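You operate a simulated robot arm through the tools that you are given. There is no shell and no other tool. Be economical: measure what you need, move in short steps, check, and stop when the job is done.

You run a simulated two-armed robot. Do the job below in one go: nothing can be reset, and whatever is moved stays where it is left.

## Task
Change the lift nut's gap from the green block to the purple one.
Fine: wind back, put the green block on the bench, stand the other block squarely against the stop, wind till the ear touches it, within 1.5 mm; the yellow thumb screw locks the wheel, then that block goes back. Set down upright: green gauge block, what you pick out.

It is judged by the outcome, as a careful person would: the job done as asked, and still so three seconds after it is handed in. It fails if anything else is knocked over, pushed out of place, dropped, spilled or broken.

## Robot
Two 7-joint arms with fingered hands on one trunk, on a base that drives. Base frame: it is fixed to the floor where the robot stands at the start and does not move with it; the origin is under the middle of the robot, x ahead of it, y to its left, z up. Lengths are in m, angles in rad, forces in N, time in s.
The left shoulder is at the start at [0.056, 0.158, 1.168], the right one opposite. With the tool pointing down near the work surface each hand reaches from about 0.42 to 0.84 m from the robot's upright axis, wherever it stands, measured 20 degrees to its own side. Places, roughly: ledge of the lead screw jig [0.6, 0.2, 0.9]; lift nut [0.6, 0.2, 0.9]; lock hole [0.7, 0.3, 0.9]; red hand wheel [0.6, 0, 0.9]; top of the green bench [0.5, 0.5, 0.8]; yellow thumb screw (4x4x5 cm) [0.7, 0.3, 1]. Payload 4 kg a hand.
Tool frame (each hand has its own): the origin (TCP) lies between the finger pads and is the grasp point; the fingertips stand 0.03 m ahead of it; z points along the fingers, y is the line along which they close. The gripper opens to 0.104 m. The gripper's body begins 0.035 m behind the TCP. The gripper is a hand of 4 fingers: y runs from the thumb to the fingers, the wrist lies at [-0.015, -0.104, -0.178] in the tool frame, and closing takes about 1.5 s.
Orientation is that of the tool frame in the base frame, as a unit quaternion [x, y, z, w]. With the fingers straight down and the wrist toward the robot, the tool's x, y and z point along [0, 1, 0], [1, 0, 0] and [0, 0, -1] of the base frame.

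## Interface
- The arms move only by the tool send_rows. It takes "left_targets", "right_targets" or both (then of equal length, played together; a hand with none holds still); each is one flat list of numbers, 7 for each row, row after row: the turn, a rotation vector about the tool's x, y, z in degrees, then the shift along the tool's x, y, z in cm, then the finger opening in cm, from 0 to 10.4. In form: [ax, ay, az, tx, ty, tz, claw, ax, ay, az, tx, ty, tz, claw, ...]. A call has 1 to 8 rows; each row shifts and turns the commanded pose from where the row before left it, along the tool's axes as they then stand. A row lasts 0.2 s, in which the tool goes at most 0.05 m and 0.15 rad; a call with a longer step from one row to the next is refused whole, and so is a gripper value outside its range. A pose out of reach is approached as far as the arm can. The call stops where the force on the tool passes 90 N (or 10 N more than at its start, if that is more) or the arm is blocked; 0.2 s more then pass. Each finger travels about 0.045 m/s and halts on what it meets, pressing with about 28 N; the grip force reading is that of the motor and also rises with nothing between the fingers. The clock runs only during rows and for 0.2 s after the last one: add rows that do not move to give the fingers time. The reply holds the time, the measured pose of the TCP, the force on the tool along the base axes, the opening and the grip force, in the units named above and with some noise, with the torque about the TCP (base axes, N m) and any sound that the robot's microphone picked up.
- Cameras (640 x 400 px; columns grow to the right, rows downward): "scene" is now at [0.108, 0.0645, 1.3408]; the picture's right is [0.76, -0.65, -0.01], its down [-0.38, -0.44, -0.81] and it looks along [0.52, 0.62, -0.58] (base axes); focal length 214 px, centre (320, 200). "left" rides on the left gripper at [-0.061, -0.092, -0.13] in its tool frame; the picture's right is [-0.81, -0.27, 0.52], its down [0.53, -0.71, 0.46] and it looks along [0.24, 0.64, 0.72] (tool axes); focal length 275 px, centre (320, 200). "right" rides on the right gripper at [0.061, -0.092, -0.13] in its tool frame; the picture's right is [-0.81, 0.28, -0.52], its down [-0.53, -0.71, 0.45] and it looks along [-0.24, 0.64, 0.72] (tool axes); focal length 275 px, centre (320, 200). There is no depth. A picture from a camera that has moved, and an enlarged one, comes with that camera's place and axes in the base frame and with its lens.
- get_image(camera): a new picture of that camera. The clock stands still meanwhile.
- raise_lower(by): slides the trunk up (or, below 0, down) by that many m; the arms and the scene camera ride with it, the base frame stays. It gives what a move gives, with no picture.
- drive_base(legs): drives the robot by 1 to 6 legs, each [ahead, turn to the left] in m and rad, along the robot's own axes; the way and the turn of a leg run together, so that a leg with both is an arc; at most 1.5 m and 3.142 rad a leg. The arms and the cameras ride along, it lands a little off, and it stops where it bumps. It gives what a move gives.
- hand_shape(shape, hand): the hand has 4 fingers and takes this shape, open, in about a second: jaw (thumb against the fingers, like two jaws); tri (thumb and two fingers); tip (a fingertip pinch); poke (one finger out to press); point (the index stretched); flat (the hand flat); cup (the hand cupped); fist (a fist). The gripper value then closes the fingers along that shape, each until it touches; the sizes above hold for jaw. It gives what a move gives, with no picture.
- turn_head(pan, tilt): turns the head with the scene camera to pan (to the left, within 1.396 rad either way) and tilt (down, from -0.506 to 1.204), counted from straight ahead of the robot. It gives what a move gives.
- zoom(camera, box): a new picture of the part [left, top, right, bottom] of that camera's present view, enlarged. The clock stands still meanwhile.
- close_job(): hands the job in; it is judged then, once.

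Go step by step. Nothing tells you exact positions but the pictures and the camera data: compare them with the known pose of the tool, close in by small moves and look again before you grip or let go. The budget is 120 turns and 88 pictures, counting those below and the enlarged ones. Unless the task says otherwise, let go and move clear before handing in.

The tools are called after "Emit:" as a command line: name --argument value ..., lists and objects as JSON in quotes. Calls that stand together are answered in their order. send_rows: Moves the arms, as the interface text tells. Its arguments: {"type":"object","properties":{"left_targets":{"type":"array","items":{"type":"number"}},"right_targets":{"type":"array","items":{"type":"number"}}},"required":[]} The other tools are called the same way: raise_lower (by) slides the trunk up or down; hand_shape (shape, hand) gives the hand a shape; drive_base (legs) drives the base; turn_head (pan, tilt) turns the head that bears the scene camera; get_image (camera) takes a picture; zoom (camera, box) takes an enlarged picture of a part of a camera's view; close_job () hands the job in.

At the start:

```text
time_s: 0.0
left_tcp_pos: [0.4959, 0.4001, 1.1412]
left_ee_rot: [0.709, 0.705, 0.0, -0.002]
left_wrist_force: [1.1, 0.0, 0.5]
left_torque: [0.01, -0.03, 0.03]
left_width: 0.1038
left_gripper_force: 0.0
left_shape: jaw
right_tcp_pos: [0.5415, -0.0604, 1.131]
right_ee_rot: [0.709, 0.705, 0.0, 0.0]
right_wrist_force: [-0.2, -0.5, 0.1]
right_torque: [0.02, 0.02, -0.02]
right_width: 0.1036
right_gripper_force: 0.1
right_shape: jaw
trunk travel left (down, up): [-0.375, 0.132]
robot x, y, heading: [0.0009, 0.0027, 0.002]
head pan, tilt: [0.867, 0.613]
```

scene: 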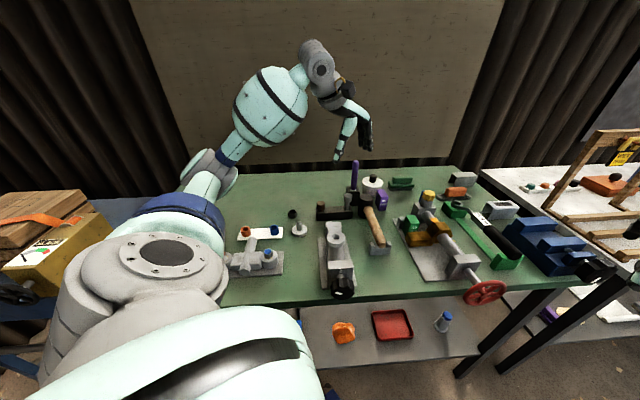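
right: 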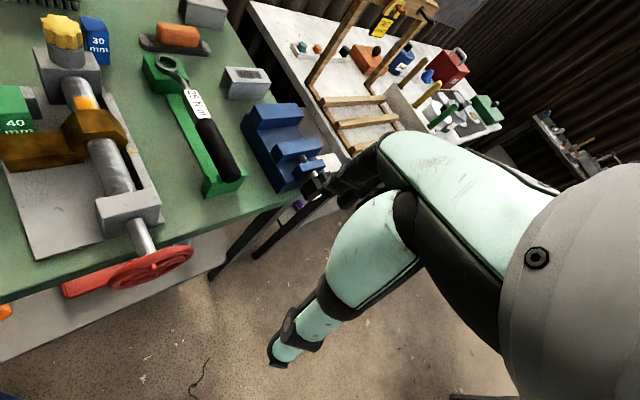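
left: 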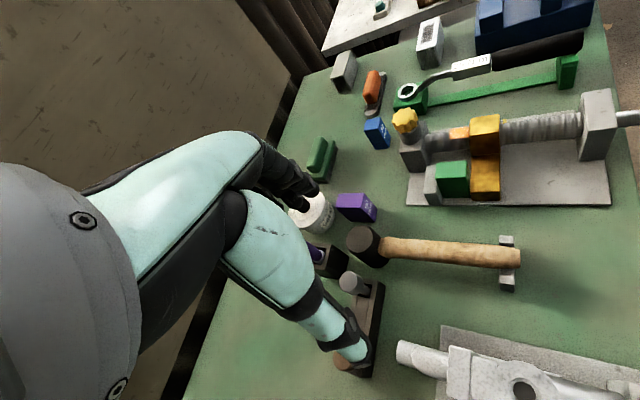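

I see the jig with a red hand wheel, green 40 mm block between a stop and the nut's brass ear, plus a blue 30 mm block and a purple block. I'll zoom in to measure.

Emit:
zoom --camera "scene" --box '[340, 160, 520, 310]'

Emit:
zoom --camera "left" --box '[320, 60, 640, 260]'

Emit:
zoom --camera "right" --box '[0, 0, 240, 300]'

```text
2.67 times, centred on (430, 235) of scene
camera zoom: at [0.108, 0.0645, 1.3408], right [0.76, -0.65, -0.01], down [-0.38, -0.44, -0.81], along [0.52, 0.62, -0.58], focal length 572 px, centre (27, 107)
```

zoom: 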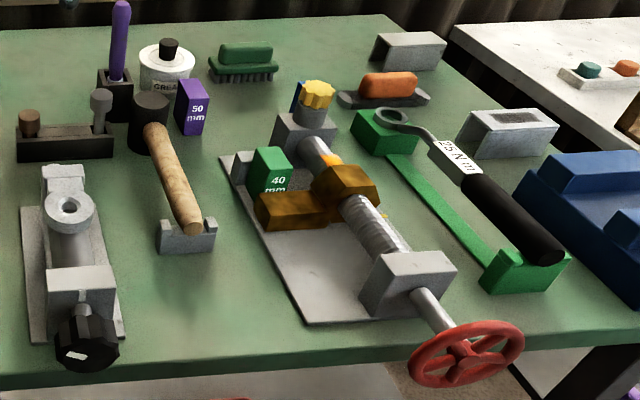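

```text
2.00 times, centred on (480, 160) of left
camera zoom: at [0.4047, 0.3407, 1.2708], right [-0.28, -0.81, -0.52], down [-0.71, 0.54, -0.45], along [0.64, 0.24, -0.73], focal length 551 px, centre (0, 280)
```

zoom: 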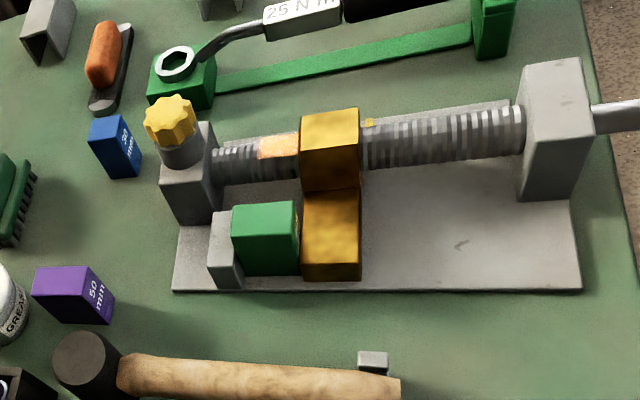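

```text
1.33 times, centred on (120, 150) of right
camera zoom: at [0.4523, 0.0014, 1.2616], right [0.27, -0.81, 0.52], down [-0.72, -0.53, -0.45], along [0.64, -0.25, -0.72], focal length 367 px, centre (587, 267)
```

zoom: 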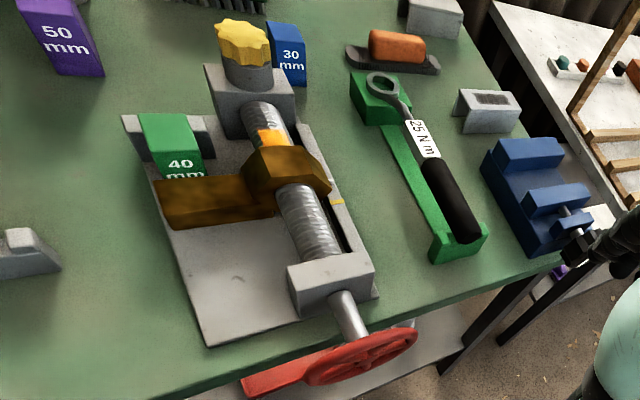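

Emit:
zoom --camera "right" --box '[50, 200, 210, 300]'

Emit:
zoom --camera "scene" --box '[440, 250, 520, 310]'

Emit:
zoom --camera "left" --box '[380, 90, 540, 220]'

```text
4.00 times, centred on (130, 250) of right
camera zoom: at [0.4523, 0.0014, 1.2616], right [0.27, -0.81, 0.52], down [-0.72, -0.53, -0.45], along [0.64, -0.25, -0.72], focal length 1101 px, centre (1080, 0)
```

zoom: 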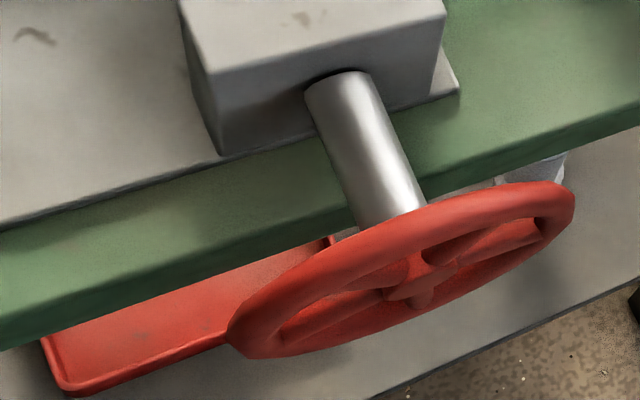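

```text
6.67 times, centred on (480, 280) of scene
camera zoom: at [0.108, 0.0645, 1.3408], right [0.76, -0.65, -0.01], down [-0.38, -0.44, -0.81], along [0.52, 0.62, -0.58], focal length 1430 px, centre (-747, -333)
```

zoom: 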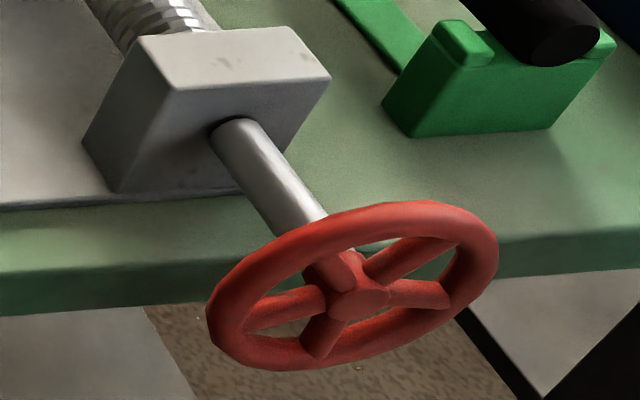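

```text
3.08 times, centred on (460, 155) of left
camera zoom: at [0.4047, 0.3407, 1.2708], right [-0.28, -0.81, -0.52], down [-0.71, 0.54, -0.45], along [0.64, 0.24, -0.73], focal length 847 px, centre (-111, 338)
```

zoom: 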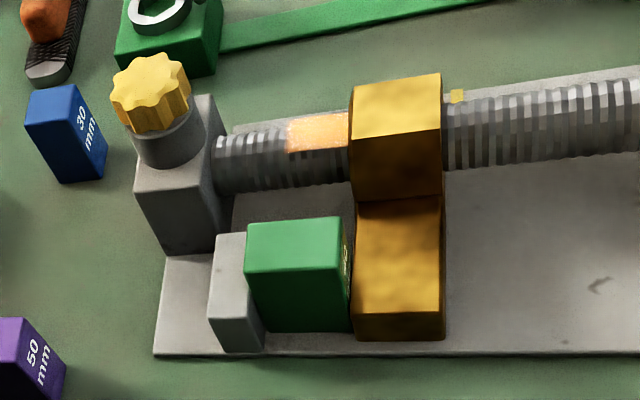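

The screw axis runs from the hub near (0.546, 0.031, 0.90) toward (0.72, 0.27), and the wheel has four spokes. I'll shape the right hand to poke for spinning by a spoke, and aim the head at the work.

Emit:
hand_shape --shape "poke" --hand "right"

Emit:
turn_head --pan 0.3 --tilt 0.75

Emit:
get_image --camera "scene"

Emit:
get_image --camera "right"

```text
time_s: 0.9
left_tcp_pos: [0.4819, 0.401, 1.1472]
left_ee_rot: [0.709, 0.705, 0.005, 0.002]
left_wrist_force: [-0.2, -0.7, 0.0]
left_torque: [-0.03, -0.02, 0.0]
left_width: 0.104
left_gripper_force: 0.0
left_shape: jaw
right_tcp_pos: [0.5281, -0.0613, 1.14]
right_ee_rot: [0.71, 0.704, 0.005, 0.005]
right_wrist_force: [0.2, 0.0, -0.6]
right_torque: [-0.01, -0.02, 0.01]
right_width: 0.0003
right_gripper_force: 0.1
right_shape: poke
trunk travel left (down, up): [-0.375, 0.132]
robot x, y, heading: [-0.0005, 0.0012, -0.0]
head pan, tilt: [0.867, 0.613]
```

```text
time_s: 1.9
left_tcp_pos: [0.4817, 0.3993, 1.1461]
left_ee_rot: [0.71, 0.705, 0.005, 0.002]
left_wrist_force: [0.1, 0.8, 1.2]
left_torque: [0.01, 0.03, 0.0]
left_width: 0.1041
left_gripper_force: 0.0
left_shape: jaw
right_tcp_pos: [0.5289, -0.0622, 1.1371]
right_ee_rot: [0.71, 0.704, 0.004, 0.004]
right_wrist_force: [-1.0, -0.1, 0.4]
right_torque: [0.01, 0.01, 0.0]
right_width: 0.0
right_gripper_force: 0.1
right_shape: poke
trunk travel left (down, up): [-0.375, 0.132]
robot x, y, heading: [0.0005, -0.0019, 0.003]
head pan, tilt: [0.3, 0.75]
```

```text
78 pictures are left
camera scene: at [0.1299, 0.0219, 1.3288], right [0.3, -0.95, 0.0], down [-0.66, -0.2, -0.72], along [0.69, 0.22, -0.69], focal length 214 px, centre (320, 200)
```

scene: 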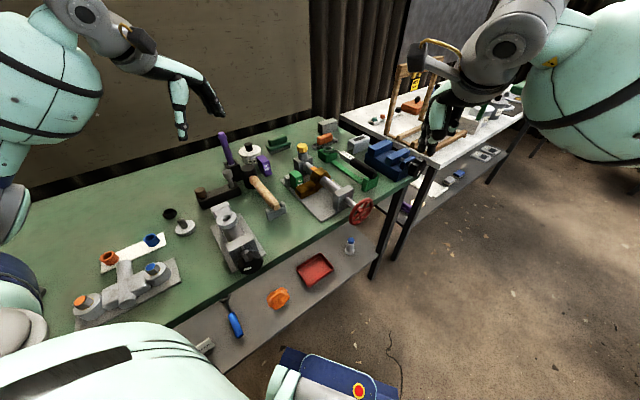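

```text
77 pictures are left
camera right: at [0.4369, 0.0013, 1.267], right [0.26, -0.81, 0.52], down [-0.71, -0.53, -0.46], along [0.65, -0.25, -0.72], focal length 275 px, centre (320, 200)
```

right: 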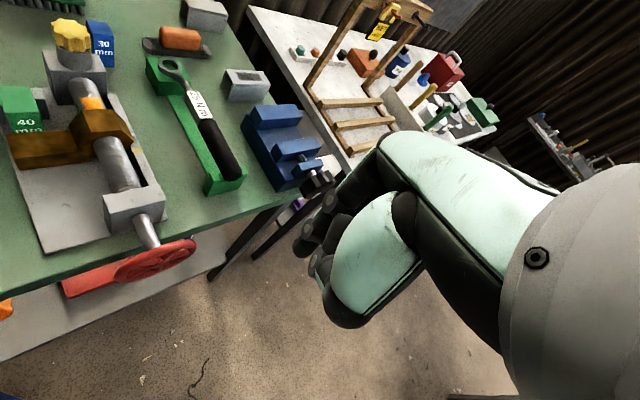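

Emit:
zoom --camera "scene" --box '[390, 30, 500, 170]'

Emit:
zoom --camera "right" --box '[270, 120, 430, 340]'

```text
2.86 times, centred on (445, 100) of scene
camera zoom: at [0.1299, 0.0219, 1.3288], right [0.3, -0.95, 0.0], down [-0.66, -0.2, -0.72], along [0.69, 0.22, -0.69], focal length 613 px, centre (-37, 486)
```

zoom: 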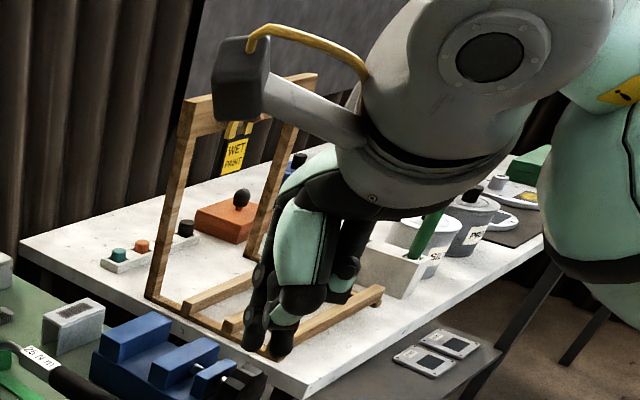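

```text
1.82 times, centred on (350, 230) of right
camera zoom: at [0.4369, 0.0013, 1.267], right [0.26, -0.81, 0.52], down [-0.71, -0.53, -0.46], along [0.65, -0.25, -0.72], focal length 500 px, centre (266, 146)
```

zoom: 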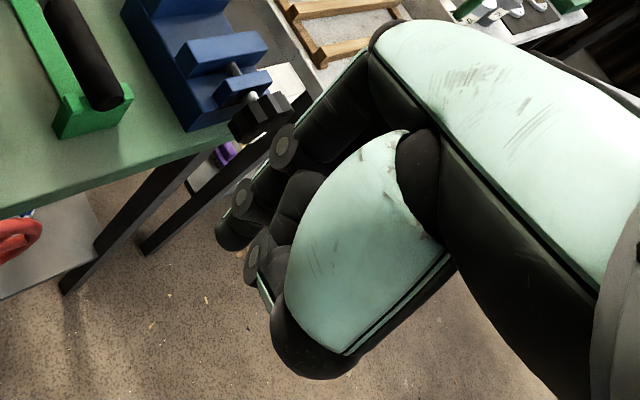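

Emit:
hand_shape --shape "point" --hand "right"

Emit:
zoom --camera "scene" --box '[390, 30, 500, 170]'

Emit:
zoom --camera "right" --box '[270, 120, 430, 340]'

```text
time_s: 2.8
left_tcp_pos: [0.4805, 0.4009, 1.1465]
left_ee_rot: [0.71, 0.705, 0.005, 0.002]
left_wrist_force: [-0.3, 0.2, -0.3]
left_torque: [0.0, 0.04, 0.01]
left_width: 0.1039
left_gripper_force: 0.0
left_shape: jaw
right_tcp_pos: [0.5285, -0.0614, 1.1369]
right_ee_rot: [0.71, 0.704, 0.004, 0.004]
right_wrist_force: [0.9, 0.0, -0.2]
right_torque: [-0.01, 0.03, -0.02]
right_width: 0.0
right_gripper_force: 0.1
right_shape: point
trunk travel left (down, up): [-0.375, 0.132]
robot x, y, heading: [-0.0018, 0.0006, 0.001]
head pan, tilt: [0.3, 0.75]
```

```text
2.86 times, centred on (445, 100) of scene
camera zoom: at [0.13, 0.0219, 1.3287], right [0.3, -0.96, 0.0], down [-0.66, -0.2, -0.72], along [0.69, 0.22, -0.69], focal length 613 px, centre (-37, 486)
```

zoom: 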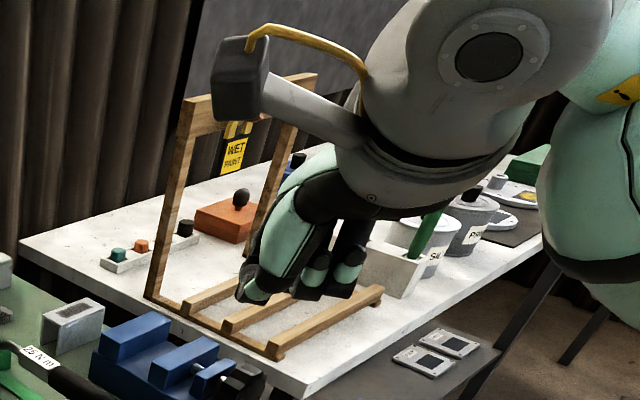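

```text
1.82 times, centred on (350, 230) of right
camera zoom: at [0.437, 0.0013, 1.2669], right [0.26, -0.81, 0.52], down [-0.71, -0.53, -0.46], along [0.65, -0.25, -0.72], focal length 500 px, centre (266, 146)
```

zoom: 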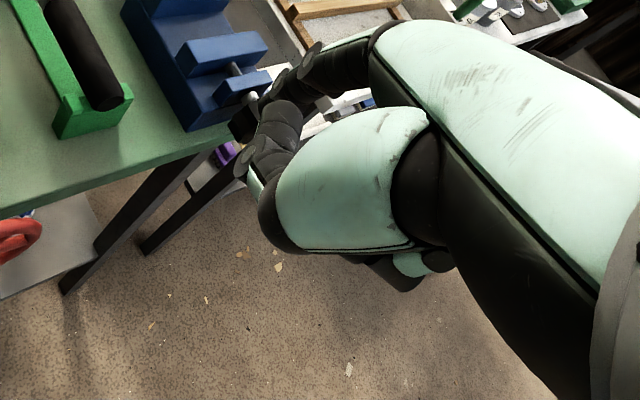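

The "jaw" thumb alone makes the best crank pin, with the fingers staying outside the rim. I'll return the right hand to jaw and turn it to point along the screw axis.

Emit:
hand_shape --shape "jaw" --hand "right"

Emit:
send_rows --right_targets '[0, 0, -7.64, 0, 0, 0, 10.4, 0, 0, -7.64, 0, 0, 0, 10.4, 0, 0, -7.64, 0, 0, 0, 10.4, 0, 0, -7.64, 0, 0, 0, 10.4, 0, 0, -7.64, 0, 0, 0, 10.4, 0, 0, -7.64, 0, 0, 0, 10.4, 0, 0, -7.64, 0, 0, 0, 10.4, 0, 0, 0, 0, 0, 0, 10.4]'

Emit:
send_rows --right_targets '[-8.5, 0, 0, 0, 0, 0, 10.4, -8.5, 0, 0, 0, 0, 0, 10.4, -8.5, 0, 0, 0, 0, 0, 10.4, -8.5, 0, 0, 0, 0, 0, 10.4, -8.5, 0, 0, 0, 0, 0, 10.4, -8.5, 0, 0, 0, 0, 0, 10.4, -8.5, 0, 0, 0, 0, 0, 10.4, -8.5, 0, 0, 0, 0, 0, 10.4]'

Emit:
get_image --camera "scene"

Emit:
get_image --camera "right"

```text
time_s: 3.7
left_tcp_pos: [0.4819, 0.4, 1.1477]
left_ee_rot: [0.71, 0.704, 0.006, 0.002]
left_wrist_force: [0.2, -0.9, -0.2]
left_torque: [0.02, 0.0, 0.0]
left_width: 0.1041
left_gripper_force: 0.0
left_shape: jaw
right_tcp_pos: [0.5286, -0.0607, 1.1381]
right_ee_rot: [0.71, 0.704, 0.005, 0.004]
right_wrist_force: [-0.3, 0.6, 0.2]
right_torque: [0.03, 0.01, -0.01]
right_width: 0.1038
right_gripper_force: 0.0
right_shape: jaw
trunk travel left (down, up): [-0.375, 0.132]
robot x, y, heading: [-0.0005, 0.0007, 0.001]
head pan, tilt: [0.3, 0.75]
```

```text
time_s: 5.5
left_tcp_pos: [0.482, 0.4005, 1.1474]
left_ee_rot: [0.71, 0.704, 0.005, 0.002]
left_wrist_force: [-0.2, 0.6, -0.6]
left_torque: [0.03, -0.04, -0.01]
left_width: 0.1039
left_gripper_force: 0.1
left_shape: jaw
right_tcp_pos: [0.5267, -0.0609, 1.1382]
right_ee_rot: [0.315, 0.949, 0.002, 0.007]
right_wrist_force: [1.0, 0.0, 0.5]
right_torque: [0.01, -0.01, 0.01]
right_width: 0.104
right_gripper_force: 0.1
right_shape: jaw
trunk travel left (down, up): [-0.375, 0.132]
robot x, y, heading: [0.0019, 0.0004, -0.003]
head pan, tilt: [0.3, 0.75]
```

```text
time_s: 7.3
left_tcp_pos: [0.482, 0.4009, 1.1461]
left_ee_rot: [0.71, 0.705, 0.005, 0.003]
left_wrist_force: [-0.2, 0.0, -0.6]
left_torque: [0.0, 0.01, -0.02]
left_width: 0.104
left_gripper_force: 0.1
left_shape: jaw
right_tcp_pos: [0.5297, -0.0615, 1.138]
right_ee_rot: [0.258, 0.785, 0.533, 0.182]
right_wrist_force: [0.1, 0.5, -0.4]
right_torque: [-0.01, -0.01, 0.02]
right_width: 0.1037
right_gripper_force: 0.1
right_shape: jaw
trunk travel left (down, up): [-0.375, 0.132]
robot x, y, heading: [0.0024, 0.0, 0.004]
head pan, tilt: [0.3, 0.75]
```

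```text
72 pictures are left
camera scene: at [0.13, 0.0219, 1.3287], right [0.3, -0.96, 0.0], down [-0.66, -0.2, -0.72], along [0.69, 0.22, -0.69], focal length 214 px, centre (320, 200)
```

scene: 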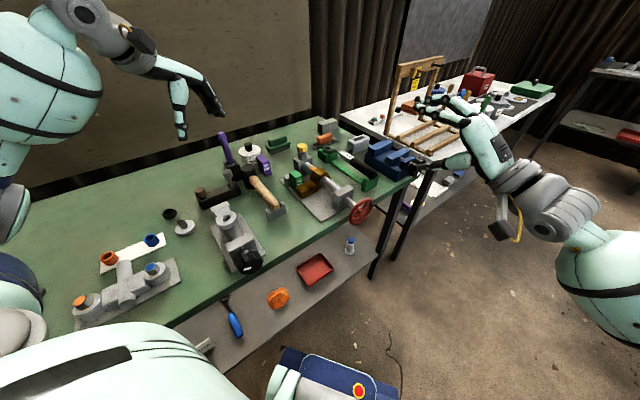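

```text
71 pictures are left
camera right: at [0.389, -0.1489, 1.0997], right [0.41, -0.79, 0.45], down [0.53, -0.2, -0.82], along [0.74, 0.58, 0.34], focal length 275 px, centre (320, 200)
```

right: 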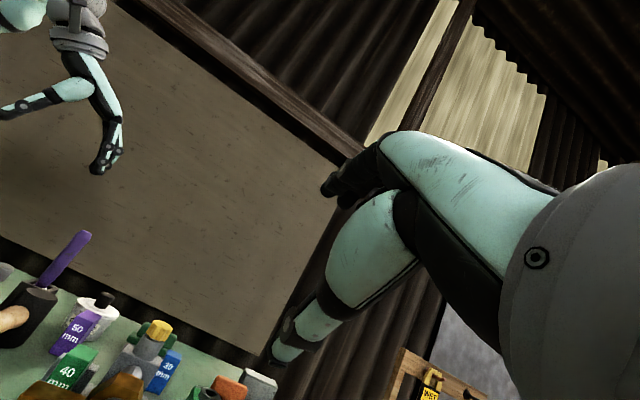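

Hand now points along the axis, with the thumb tip matching its predicted pixel. I'll level it and lower to a spot 5 cm in front of the wheel.

Emit:
send_rows --right_targets '[-8, 0, 0, 0, 0, 0, 10.4, -8, 0, 0, 0, 0, 0, 10.4, 0, 0, 0, 0.5, -3.28, 0.5, 10.4, 0, 0, 0, 0.5, -3.28, 0.5, 10.4, 0, 0, 0, 0.5, -3.28, 0.5, 10.4, 0, 0, 0, 0.5, -3.28, 0.5, 10.4, 0, 0, 0, 0.5, -3.28, 0.5, 10.4, 0, 0, 0, 0, 0, 0, 10.4]'

Emit:
zoom --camera "scene" --box '[270, 130, 430, 250]'

Emit:
get_image --camera "right"

Emit:
get_image --camera "left"

```text
time_s: 9.1
left_tcp_pos: [0.4816, 0.3999, 1.1475]
left_ee_rot: [0.709, 0.705, 0.005, 0.003]
left_wrist_force: [-0.8, -0.6, -0.3]
left_torque: [-0.01, -0.01, 0.0]
left_width: 0.1042
left_gripper_force: 0.1
left_shape: jaw
right_tcp_pos: [0.5146, -0.0388, 0.9701]
right_ee_rot: [0.231, 0.704, 0.637, 0.216]
right_wrist_force: [-0.2, -0.3, -0.2]
right_torque: [-0.01, -0.03, 0.03]
right_width: 0.1039
right_gripper_force: 0.1
right_shape: jaw
trunk travel left (down, up): [-0.375, 0.132]
robot x, y, heading: [-0.0028, 0.0017, -0.001]
head pan, tilt: [0.3, 0.75]
```

```text
3.33 times, centred on (350, 190) of scene
camera zoom: at [0.1298, 0.0218, 1.3288], right [0.3, -0.96, 0.0], down [-0.66, -0.2, -0.72], along [0.69, 0.22, -0.69], focal length 715 px, centre (220, 233)
```

zoom: 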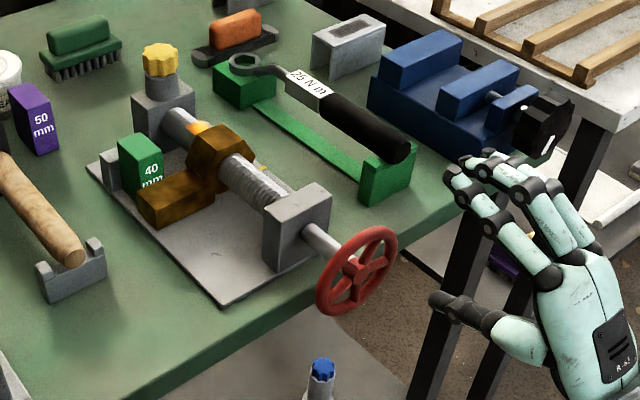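

```text
69 pictures are left
camera right: at [0.3843, -0.1143, 0.8906], right [0.35, -0.87, 0.33], down [0.66, -0.02, -0.75], along [0.66, 0.48, 0.57], focal length 275 px, centre (320, 200)
```

right: 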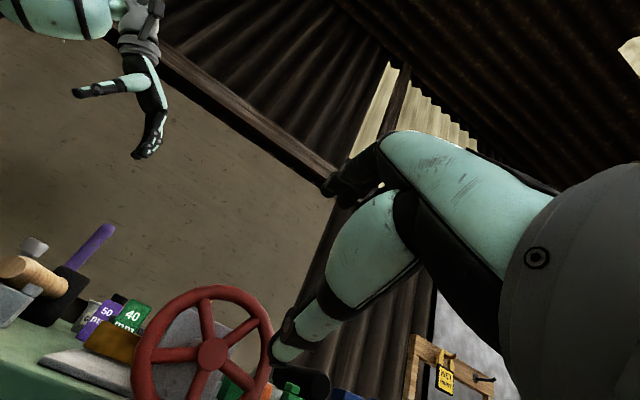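

```text
68 pictures are left
camera left: at [0.3896, 0.3399, 1.2762], right [-0.28, -0.81, -0.52], down [-0.7, 0.54, -0.46], along [0.65, 0.24, -0.72], focal length 275 px, centre (320, 200)
```

left: 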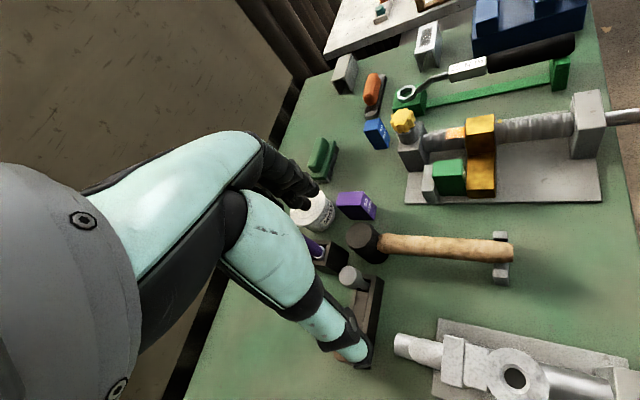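

Emit:
zoom --camera "right" --box '[110, 270, 350, 400]'

```text
2.67 times, centred on (230, 335) of right
camera zoom: at [0.3843, -0.1143, 0.8906], right [0.35, -0.87, 0.33], down [0.66, -0.02, -0.75], along [0.66, 0.48, 0.57], focal length 734 px, centre (560, -160)
```

zoom: 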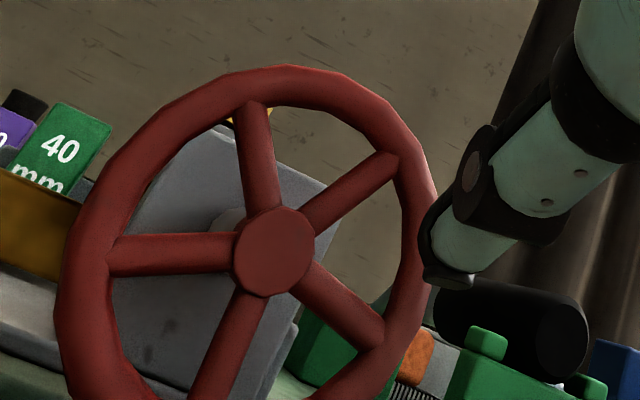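

The wheel has five spokes and the open thumb splays about 25° outward, so I'll pitch the hand 25° more to make the thumb parallel with the axis before inserting.

Emit:
send_rows --right_targets '[-8.4, 0, 0, 0, 0, 0, 10.4, -8.4, 0, 0, 0, 0, 0, 10.4, -8.4, 0, 0, 0, 0, 0, 10.4, 0, 0, 0, 0, 0, 0, 10.4]'

Emit:
zoom --camera "scene" --box '[330, 160, 430, 250]'

Emit:
zoom --camera "right" --box '[110, 250, 350, 400]'

```text
time_s: 10.1
left_tcp_pos: [0.4811, 0.4, 1.1472]
left_ee_rot: [0.71, 0.704, 0.005, 0.003]
left_wrist_force: [0.6, -0.4, 0.6]
left_torque: [0.0, 0.01, -0.01]
left_width: 0.104
left_gripper_force: 0.0
left_shape: jaw
right_tcp_pos: [0.5146, -0.0397, 0.9718]
right_ee_rot: [0.178, 0.548, 0.775, 0.261]
right_wrist_force: [0.5, 0.3, 0.5]
right_torque: [0.01, -0.02, -0.04]
right_width: 0.1037
right_gripper_force: 0.0
right_shape: jaw
trunk travel left (down, up): [-0.375, 0.132]
robot x, y, heading: [0.0019, -0.0019, 0.002]
head pan, tilt: [0.3, 0.75]
```

```text
4.44 times, centred on (380, 205) of scene
camera zoom: at [0.1296, 0.0215, 1.3288], right [0.3, -0.96, 0.0], down [-0.66, -0.2, -0.72], along [0.69, 0.22, -0.69], focal length 953 px, centre (53, 178)
```

zoom: 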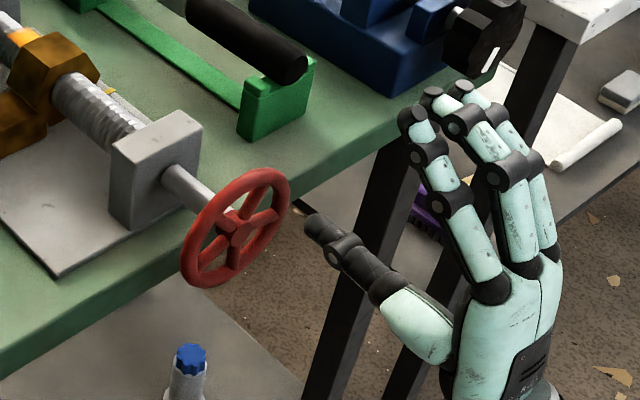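

```text
2.67 times, centred on (230, 325) of right
camera zoom: at [0.4125, -0.0776, 0.8403], right [0.3, -0.95, 0.09], down [0.83, 0.21, -0.51], along [0.47, 0.23, 0.85], focal length 734 px, centre (560, -133)
```

zoom: 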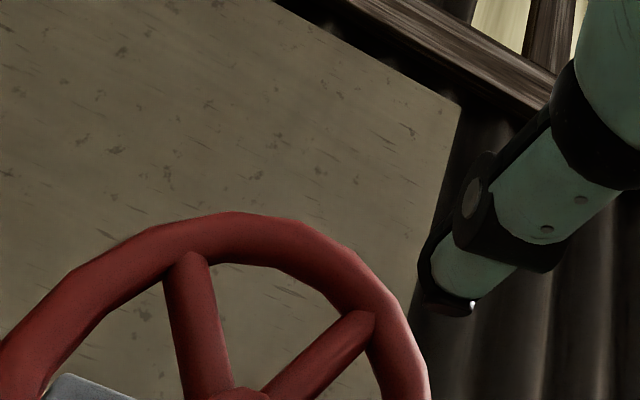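

Thumb is now parallel to the axis, ~3.3 cm in front of the hub. I'll shift to the middle of the right-hand spoke gap and insert.

Emit:
send_rows --right_targets '[0, 0, 0, -0.5, -0.9, -0.32, 10.4, 0, 0, 0, 0, -0.507, 1.413, 10.4, 0, 0, 0, 0, -0.507, 1.413, 10.4, 0, 0, 0, 0, -0.507, 1.413, 10.4, 0, 0, 0, 0, 0, 0, 10.4]'

Emit:
zoom --camera "scene" --box '[330, 160, 430, 250]'

```text
time_s: 11.3
left_tcp_pos: [0.4645, 0.3968, 1.1546]
left_ee_rot: [0.708, 0.706, 0.013, 0.005]
left_wrist_force: [1.0, -0.1, -0.7]
left_torque: [-0.03, 0.06, 0.0]
left_width: 0.1041
left_gripper_force: 0.1
left_shape: jaw
right_tcp_pos: [0.5345, -0.0131, 0.9707]
right_ee_rot: [0.173, 0.544, 0.777, 0.266]
right_wrist_force: [-32.3, -40.8, 3.8]
right_torque: [-2.53, 1.95, -0.23]
right_width: 0.1038
right_gripper_force: 0.0
right_shape: jaw
trunk travel left (down, up): [-0.375, 0.132]
robot x, y, heading: [-0.003, -0.0005, -0.003]
head pan, tilt: [0.3, 0.75]
```

```text
4.44 times, centred on (380, 205) of scene
camera zoom: at [0.0978, 0.015, 1.3315], right [0.29, -0.96, 0.0], down [-0.64, -0.2, -0.74], along [0.71, 0.22, -0.67], focal length 953 px, centre (53, 178)
```

zoom: 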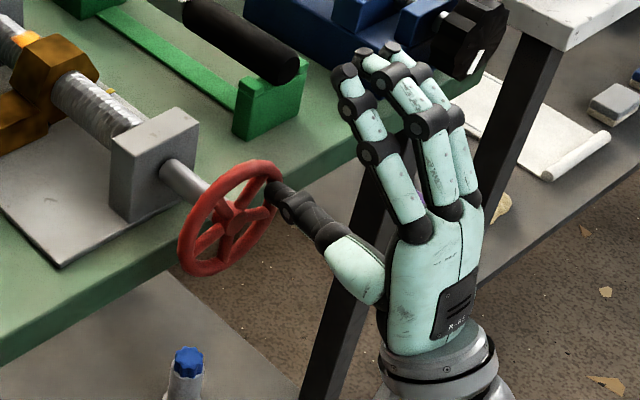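

The thumb met the rim at upper right; I'll back off 2 cm and look more closely.

Emit:
send_rows --right_targets '[0, 0, 0, 0, 1.02, -2.83, 10.4, 0, 0, 0, 0, 0, 0, 10.4, 0, 0, 0, 0, 0, 0, 10.4]'

Emit:
zoom --camera "scene" --box '[350, 180, 410, 220]'

Emit:
get_image --camera "right"

```text
time_s: 12.1
left_tcp_pos: [0.4747, 0.4012, 1.1509]
left_ee_rot: [0.71, 0.704, 0.007, 0.006]
left_wrist_force: [-1.0, 0.0, 0.1]
left_torque: [0.0, -0.05, 0.01]
left_width: 0.1042
left_gripper_force: 0.0
left_shape: jaw
right_tcp_pos: [0.5228, -0.0308, 0.9687]
right_ee_rot: [0.176, 0.548, 0.775, 0.263]
right_wrist_force: [-0.6, 0.5, 0.0]
right_torque: [-0.04, 0.06, -0.06]
right_width: 0.1037
right_gripper_force: 0.1
right_shape: jaw
trunk travel left (down, up): [-0.375, 0.132]
robot x, y, heading: [0.0034, 0.0011, 0.001]
head pan, tilt: [0.3, 0.75]
```

```text
10.00 times, centred on (380, 200) of scene
camera zoom: at [0.1197, 0.0237, 1.3297], right [0.3, -0.96, 0.0], down [-0.66, -0.2, -0.73], along [0.7, 0.22, -0.69], focal length 2145 px, centre (-280, 200)
```

zoom: 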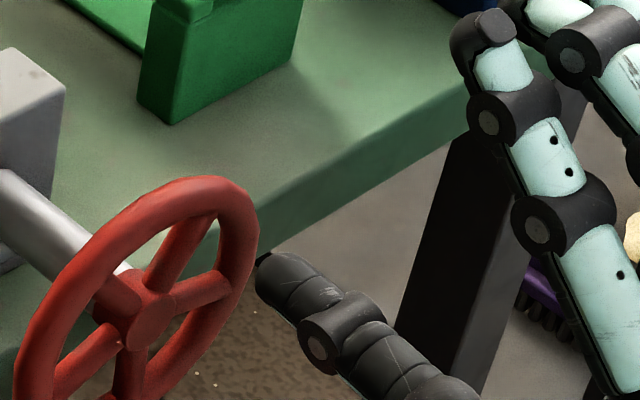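

```text
62 pictures are left
camera right: at [0.4227, -0.0679, 0.8368], right [0.3, -0.95, 0.1], down [0.83, 0.21, -0.51], along [0.46, 0.23, 0.86], focal length 275 px, centre (320, 200)
```

right: 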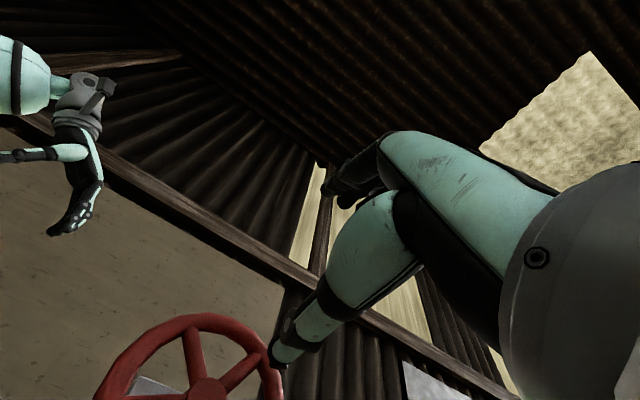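

The thumb would arrive at the rim between the two right spokes; it needs ~6 mm inward and 8 mm down. Shift and insert again gently.

Emit:
send_rows --right_targets '[0, 0, 0, 0.6, -0.75, -0.27, 10.4, 0, 0, 0, 0, -0.304, 0.848, 10.4, 0, 0, 0, 0, -0.304, 0.848, 10.4, 0, 0, 0, 0, -0.304, 0.848, 10.4, 0, 0, 0, 0, 0, 0, 10.4]'

Emit:
zoom --camera "scene" --box '[340, 170, 420, 230]'

```text
time_s: 13.3
left_tcp_pos: [0.4711, 0.3936, 1.1537]
left_ee_rot: [0.709, 0.705, 0.01, 0.003]
left_wrist_force: [-0.7, 0.4, 0.2]
left_torque: [-0.01, 0.03, -0.02]
left_width: 0.1039
left_gripper_force: 0.1
left_shape: jaw
right_tcp_pos: [0.5324, -0.0132, 0.9604]
right_ee_rot: [0.174, 0.542, 0.778, 0.265]
right_wrist_force: [-41.2, -52.8, 6.0]
right_torque: [-2.89, 2.34, 0.16]
right_width: 0.1022
right_gripper_force: 0.0
right_shape: jaw
trunk travel left (down, up): [-0.375, 0.132]
robot x, y, heading: [0.0006, -0.0003, 0.001]
head pan, tilt: [0.3, 0.75]
```

```text
6.67 times, centred on (380, 200) of scene
camera zoom: at [0.1134, 0.0134, 1.3304], right [0.29, -0.96, -0.01], down [-0.65, -0.2, -0.73], along [0.7, 0.22, -0.68], focal length 1430 px, centre (-80, 200)
```

zoom: 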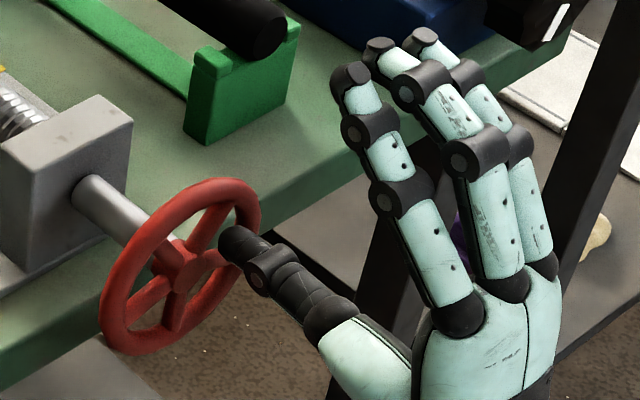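

Measured in-plane, contact is on the right spoke (angle ~6°), while the first was on the rim; the gap centre is ~7 mm higher and 2.5 mm inward from here. Back off, shift, reinsert.

Emit:
send_rows --right_targets '[0, 0, 0, 0, 0.676, -1.884, 10.4, 0, 0, 0, 0.25, 0.66, 0.235, 10.4, 0, 0, 0, 0, 0, 0, 10.4, 0, 0, 0, 0, -0.338, 0.942, 10.4, 0, 0, 0, 0, -0.338, 0.942, 10.4, 0, 0, 0, 0, -0.338, 0.942, 10.4, 0, 0, 0, 0, 0, 0, 10.4]'

Emit:
zoom --camera "scene" --box '[340, 170, 420, 230]'

```text
time_s: 14.7
left_tcp_pos: [0.4634, 0.4001, 1.1531]
left_ee_rot: [0.711, 0.703, 0.01, 0.008]
left_wrist_force: [0.3, 1.0, 0.9]
left_torque: [-0.07, 0.02, -0.02]
left_width: 0.104
left_gripper_force: 0.0
left_shape: jaw
right_tcp_pos: [0.5217, -0.0109, 0.9711]
right_ee_rot: [0.171, 0.539, 0.779, 0.27]
right_wrist_force: [-30.5, -36.8, 1.6]
right_torque: [-1.76, 1.51, 0.3]
right_width: 0.1013
right_gripper_force: 0.0
right_shape: jaw
trunk travel left (down, up): [-0.375, 0.132]
robot x, y, heading: [0.0011, 0.0013, -0.011]
head pan, tilt: [0.3, 0.75]
stopped in row 6 (right hand): the force on the tool passed its limit at 97 N (the readings are from after the stop); the commanded pose is now the measured one
```

```text
6.67 times, centred on (380, 200) of scene
camera zoom: at [0.1145, 0.0229, 1.33], right [0.29, -0.96, 0.0], down [-0.65, -0.2, -0.73], along [0.7, 0.21, -0.68], focal length 1430 px, centre (-80, 200)
```

zoom: 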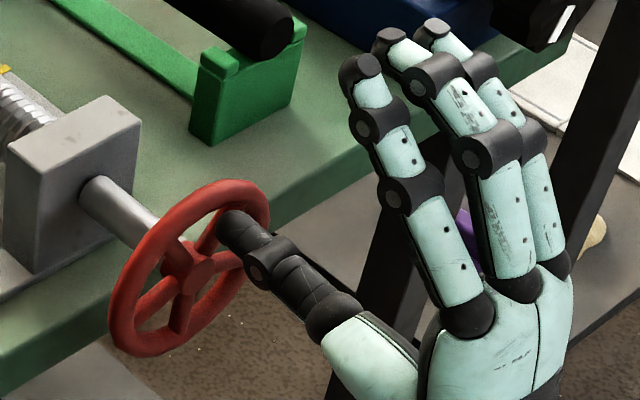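

The wheel likely doesn't admit the thumb (force rises even in the gap). I'll switch: pinch the rim from above (thumb in front, fingers behind) and drag it along its arc. Retreat, rise and turn the hand to point down.

Emit:
send_rows --right_targets '[0, 0, 0, 0, 1.35, -3.77, 10.4, 0, 0, 0, 0, 1.35, -3.77, 10.4, 0, 0, 0, 0, 3.77, 1.34, 10.4, 0, 0, 0, 0, 3.77, 1.34, 10.4, 8.5, 0, 0, 0, 0, 0, 10.4, 8.5, 0, 0, 0, 0, 0, 10.4, 8.5, 0, 0, 0, 0, 0, 10.4, 8.5, 0, 0, 0, 0, 0, 10.4]'

Emit:
send_rows --right_targets '[8.5, 0, 0, 0, 0, 0, 10.4, 8.5, 0, 0, 0, 0, 0, 9, 8.5, 0, 0, 0, 0, 0, 8, 8.5, 0, 0, 0, 0, 0, 7, 8.5, 0, 0, 0, 0, 0, 6, 8.5, 0, 0, 0, 0, 0, 5, 8.5, 0, 0, 0, 0, 0, 4, 8.5, 0, 0, 0, 0, 0, 4]'

Emit:
send_rows --right_targets '[8.5, 0, 0, 0, 0, 0, 4, 0, 0, 0, 0, 0, 0, 4, 0, 0, 0, 0, 0, 0, 4]'

Emit:
get_image --camera "right"

Emit:
get_image --camera "scene"

```text
time_s: 16.5
left_tcp_pos: [0.4703, 0.3973, 1.1538]
left_ee_rot: [0.71, 0.704, 0.009, 0.007]
left_wrist_force: [-0.3, 0.2, -0.4]
left_torque: [0.01, -0.03, 0.0]
left_width: 0.1041
left_gripper_force: 0.1
left_shape: jaw
right_tcp_pos: [0.4803, -0.0711, 1.0458]
right_ee_rot: [0.246, 0.746, 0.584, 0.205]
right_wrist_force: [0.3, 0.9, 0.0]
right_torque: [0.03, 0.01, -0.04]
right_width: 0.1042
right_gripper_force: 0.0
right_shape: jaw
trunk travel left (down, up): [-0.375, 0.132]
robot x, y, heading: [-0.0036, -0.0008, -0.002]
head pan, tilt: [0.3, 0.75]
```

```text
time_s: 18.3
left_tcp_pos: [0.4713, 0.3986, 1.1516]
left_ee_rot: [0.711, 0.703, 0.008, 0.005]
left_wrist_force: [0.3, -0.3, -0.6]
left_torque: [-0.01, 0.01, -0.01]
left_width: 0.1039
left_gripper_force: 0.1
left_shape: jaw
right_tcp_pos: [0.4809, -0.07, 1.0447]
right_ee_rot: [0.317, 0.946, 0.066, 0.033]
right_wrist_force: [-0.6, 0.1, 0.5]
right_torque: [-0.02, 0.0, 0.01]
right_width: 0.0403
right_gripper_force: 0.1
right_shape: jaw
trunk travel left (down, up): [-0.375, 0.132]
robot x, y, heading: [-0.0004, -0.0001, -0.009]
head pan, tilt: [0.3, 0.75]
```

```text
time_s: 19.1
left_tcp_pos: [0.471, 0.3979, 1.1527]
left_ee_rot: [0.711, 0.704, 0.009, 0.006]
left_wrist_force: [-0.3, 1.4, 0.6]
left_torque: [-0.02, 0.0, 0.02]
left_width: 0.1043
left_gripper_force: 0.1
left_shape: jaw
right_tcp_pos: [0.4805, -0.0712, 1.0459]
right_ee_rot: [0.319, 0.948, -0.001, 0.01]
right_wrist_force: [-0.1, 1.0, -1.2]
right_torque: [0.02, -0.01, -0.03]
right_width: 0.0403
right_gripper_force: 0.0
right_shape: jaw
trunk travel left (down, up): [-0.375, 0.132]
robot x, y, heading: [-0.0004, 0.0018, -0.003]
head pan, tilt: [0.3, 0.75]
```

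```text
59 pictures are left
camera right: at [0.3749, -0.106, 1.1761], right [0.8, -0.27, 0.53], down [0.0, -0.89, -0.45], along [0.6, 0.36, -0.72], focal length 275 px, centre (320, 200)
```

right: 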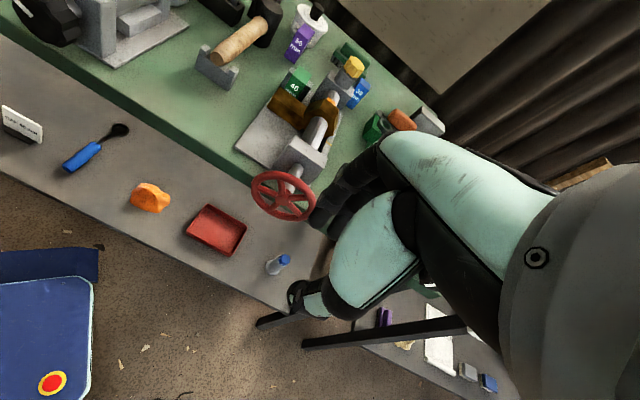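

```text
58 pictures are left
camera scene: at [0.1294, 0.0211, 1.3288], right [0.29, -0.96, 0.0], down [-0.66, -0.2, -0.72], along [0.69, 0.21, -0.69], focal length 214 px, centre (320, 200)
```

scene: 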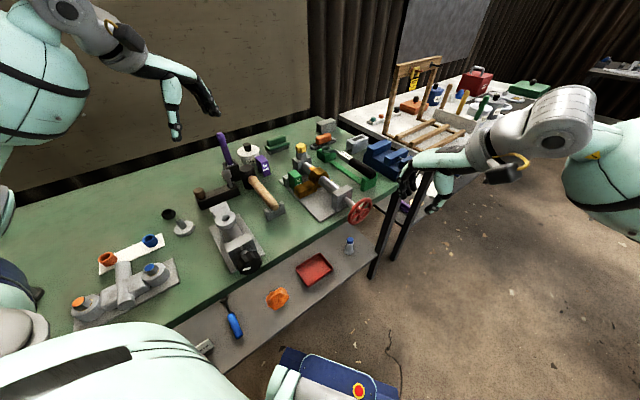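

Emit:
send_rows --right_targets '[0, 0, 0, 0.37, 4.32, 0.8, 4, 0, 0, 0, 0.37, 4.32, 0.8, 4, 0, 0, 0, 0.37, 4.32, 0.8, 4, 0, 0, 0, 0, 0, 0, 4, 0, 0, 0, 0, 0, 0, 4]'

Emit:
zoom --camera "scene" --box '[310, 140, 430, 230]'

Emit:
get_image --camera "left"

Emit:
get_image --camera "right"

```text
time_s: 20.3
left_tcp_pos: [0.4718, 0.3984, 1.1522]
left_ee_rot: [0.711, 0.703, 0.009, 0.006]
left_wrist_force: [-0.5, -1.3, 0.2]
left_torque: [0.01, 0.02, -0.02]
left_width: 0.104
left_gripper_force: 0.1
left_shape: jaw
right_tcp_pos: [0.5488, 0.0357, 1.0228]
right_ee_rot: [0.319, 0.948, -0.002, 0.01]
right_wrist_force: [-0.8, 0.4, -1.0]
right_torque: [-0.01, 0.03, -0.01]
right_width: 0.0401
right_gripper_force: 0.0
right_shape: jaw
trunk travel left (down, up): [-0.375, 0.132]
robot x, y, heading: [-0.0008, -0.0021, -0.005]
head pan, tilt: [0.3, 0.75]
```

```text
4.44 times, centred on (370, 185) of scene
camera zoom: at [0.1297, 0.0215, 1.3288], right [0.29, -0.96, 0.0], down [-0.66, -0.2, -0.72], along [0.69, 0.21, -0.69], focal length 953 px, centre (98, 267)
```

zoom: 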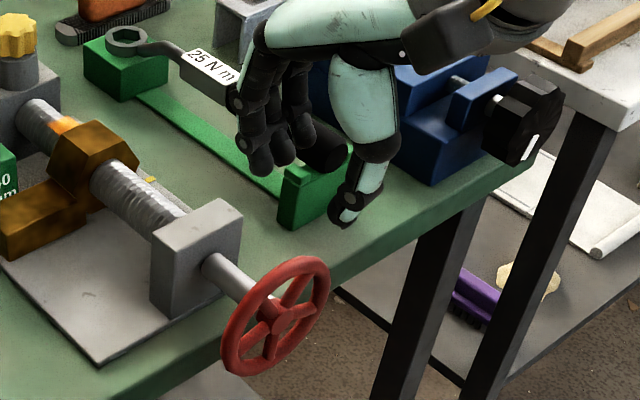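

```text
56 pictures are left
camera left: at [0.377, 0.3383, 1.2809], right [-0.27, -0.81, -0.53], down [-0.7, 0.54, -0.47], along [0.66, 0.24, -0.71], focal length 275 px, centre (320, 200)
```

left: 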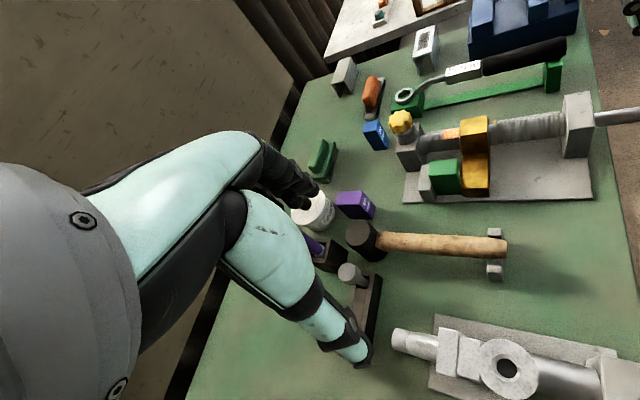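

```text
55 pictures are left
camera right: at [0.4442, 0.0013, 1.1516], right [0.8, -0.27, 0.53], down [0.0, -0.89, -0.45], along [0.6, 0.36, -0.72], focal length 275 px, centre (320, 200)
```

right: 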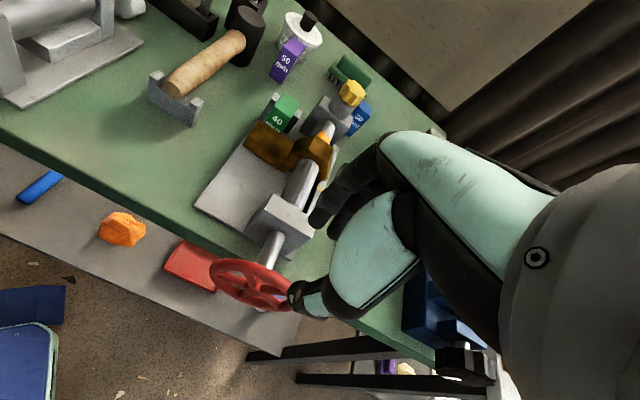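

Fingers straddle the rim plane from above. Descend 6.5 cm and look.

Emit:
send_rows --right_targets '[0, 0, 0, 0, 0, 2.2, 4, 0, 0, 0, 0, 0, 2.2, 4, 0, 0, 0, 0, 0, 2.1, 4, 0, 0, 0, 0, 0, 0, 4]'

Emit:
zoom --camera "scene" --box '[330, 150, 410, 220]'

Emit:
zoom --camera "right" --box '[160, 150, 360, 330]'

```text
time_s: 21.3
left_tcp_pos: [0.4709, 0.3987, 1.1524]
left_ee_rot: [0.711, 0.703, 0.008, 0.005]
left_wrist_force: [0.0, 0.0, 0.9]
left_torque: [0.0, -0.02, -0.02]
left_width: 0.104
left_gripper_force: 0.1
left_shape: jaw
right_tcp_pos: [0.5508, 0.0366, 0.9549]
right_ee_rot: [0.319, 0.948, -0.001, 0.009]
right_wrist_force: [0.4, -0.2, 0.6]
right_torque: [0.02, 0.0, 0.0]
right_width: 0.0402
right_gripper_force: 0.0
right_shape: jaw
trunk travel left (down, up): [-0.375, 0.132]
robot x, y, heading: [0.0006, 0.0007, -0.006]
head pan, tilt: [0.3, 0.75]
```

```text
5.71 times, centred on (370, 185) of scene
camera zoom: at [0.1297, 0.0214, 1.3288], right [0.29, -0.96, 0.0], down [-0.66, -0.2, -0.72], along [0.69, 0.21, -0.69], focal length 1226 px, centre (34, 286)
```

zoom: 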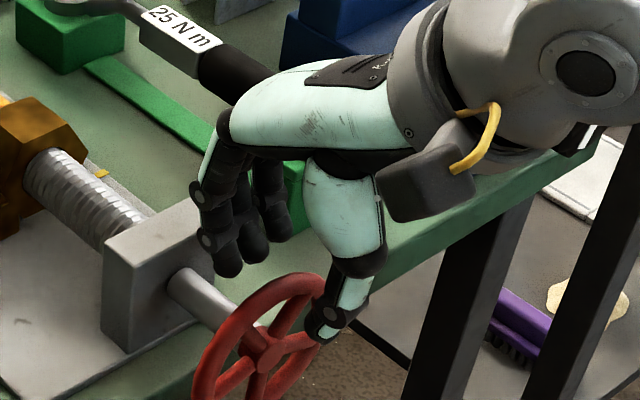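

```text
2.22 times, centred on (260, 240) of right
camera zoom: at [0.446, 0.0017, 1.085], right [0.8, -0.27, 0.53], down [0.0, -0.89, -0.45], along [0.6, 0.36, -0.72], focal length 612 px, centre (453, 111)
```

zoom: 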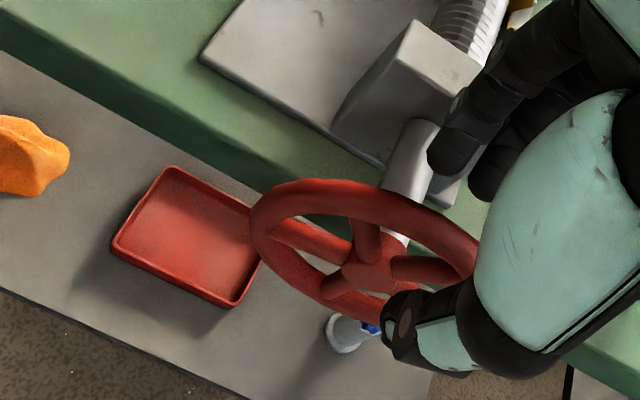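

The rim is between thumb (front) and fingers (behind). Close the grip.

Emit:
send_rows --right_targets '[0, 0, 0, 0, 0, 0, 2, 0, 0, 0, 0, 0, 0, 0, 0, 0, 0, 0, 0, 0, 0, 0, 0, 0, 0, 0, 0, 0, 0, 0, 0, 0, 0, 0, 0]'

Emit:
zoom --camera "scene" --box '[330, 150, 410, 220]'

```text
time_s: 22.5
left_tcp_pos: [0.4709, 0.399, 1.1525]
left_ee_rot: [0.711, 0.704, 0.007, 0.006]
left_wrist_force: [0.6, -0.4, 0.5]
left_torque: [0.0, -0.04, 0.01]
left_width: 0.1041
left_gripper_force: 0.0
left_shape: jaw
right_tcp_pos: [0.5511, 0.0363, 0.957]
right_ee_rot: [0.319, 0.948, -0.002, 0.01]
right_wrist_force: [0.0, -0.3, -1.1]
right_torque: [-0.02, -0.04, 0.1]
right_width: 0.0061
right_gripper_force: 27.5
right_shape: jaw
trunk travel left (down, up): [-0.375, 0.132]
robot x, y, heading: [-0.003, -0.0013, -0.001]
head pan, tilt: [0.3, 0.75]
```

```text
5.71 times, centred on (370, 185) of scene
camera zoom: at [0.13, 0.0213, 1.3287], right [0.29, -0.96, 0.0], down [-0.66, -0.2, -0.72], along [0.69, 0.21, -0.69], focal length 1226 px, centre (34, 286)
```

zoom: 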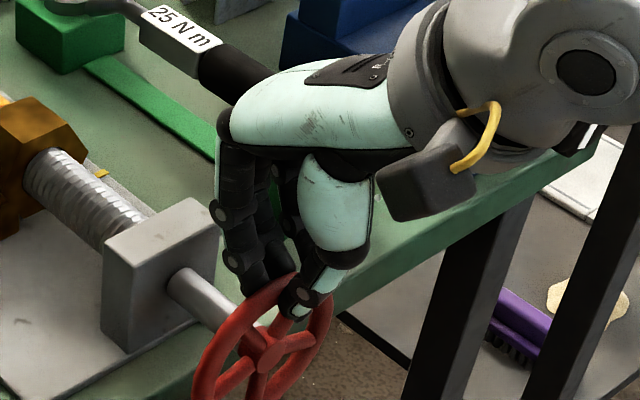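

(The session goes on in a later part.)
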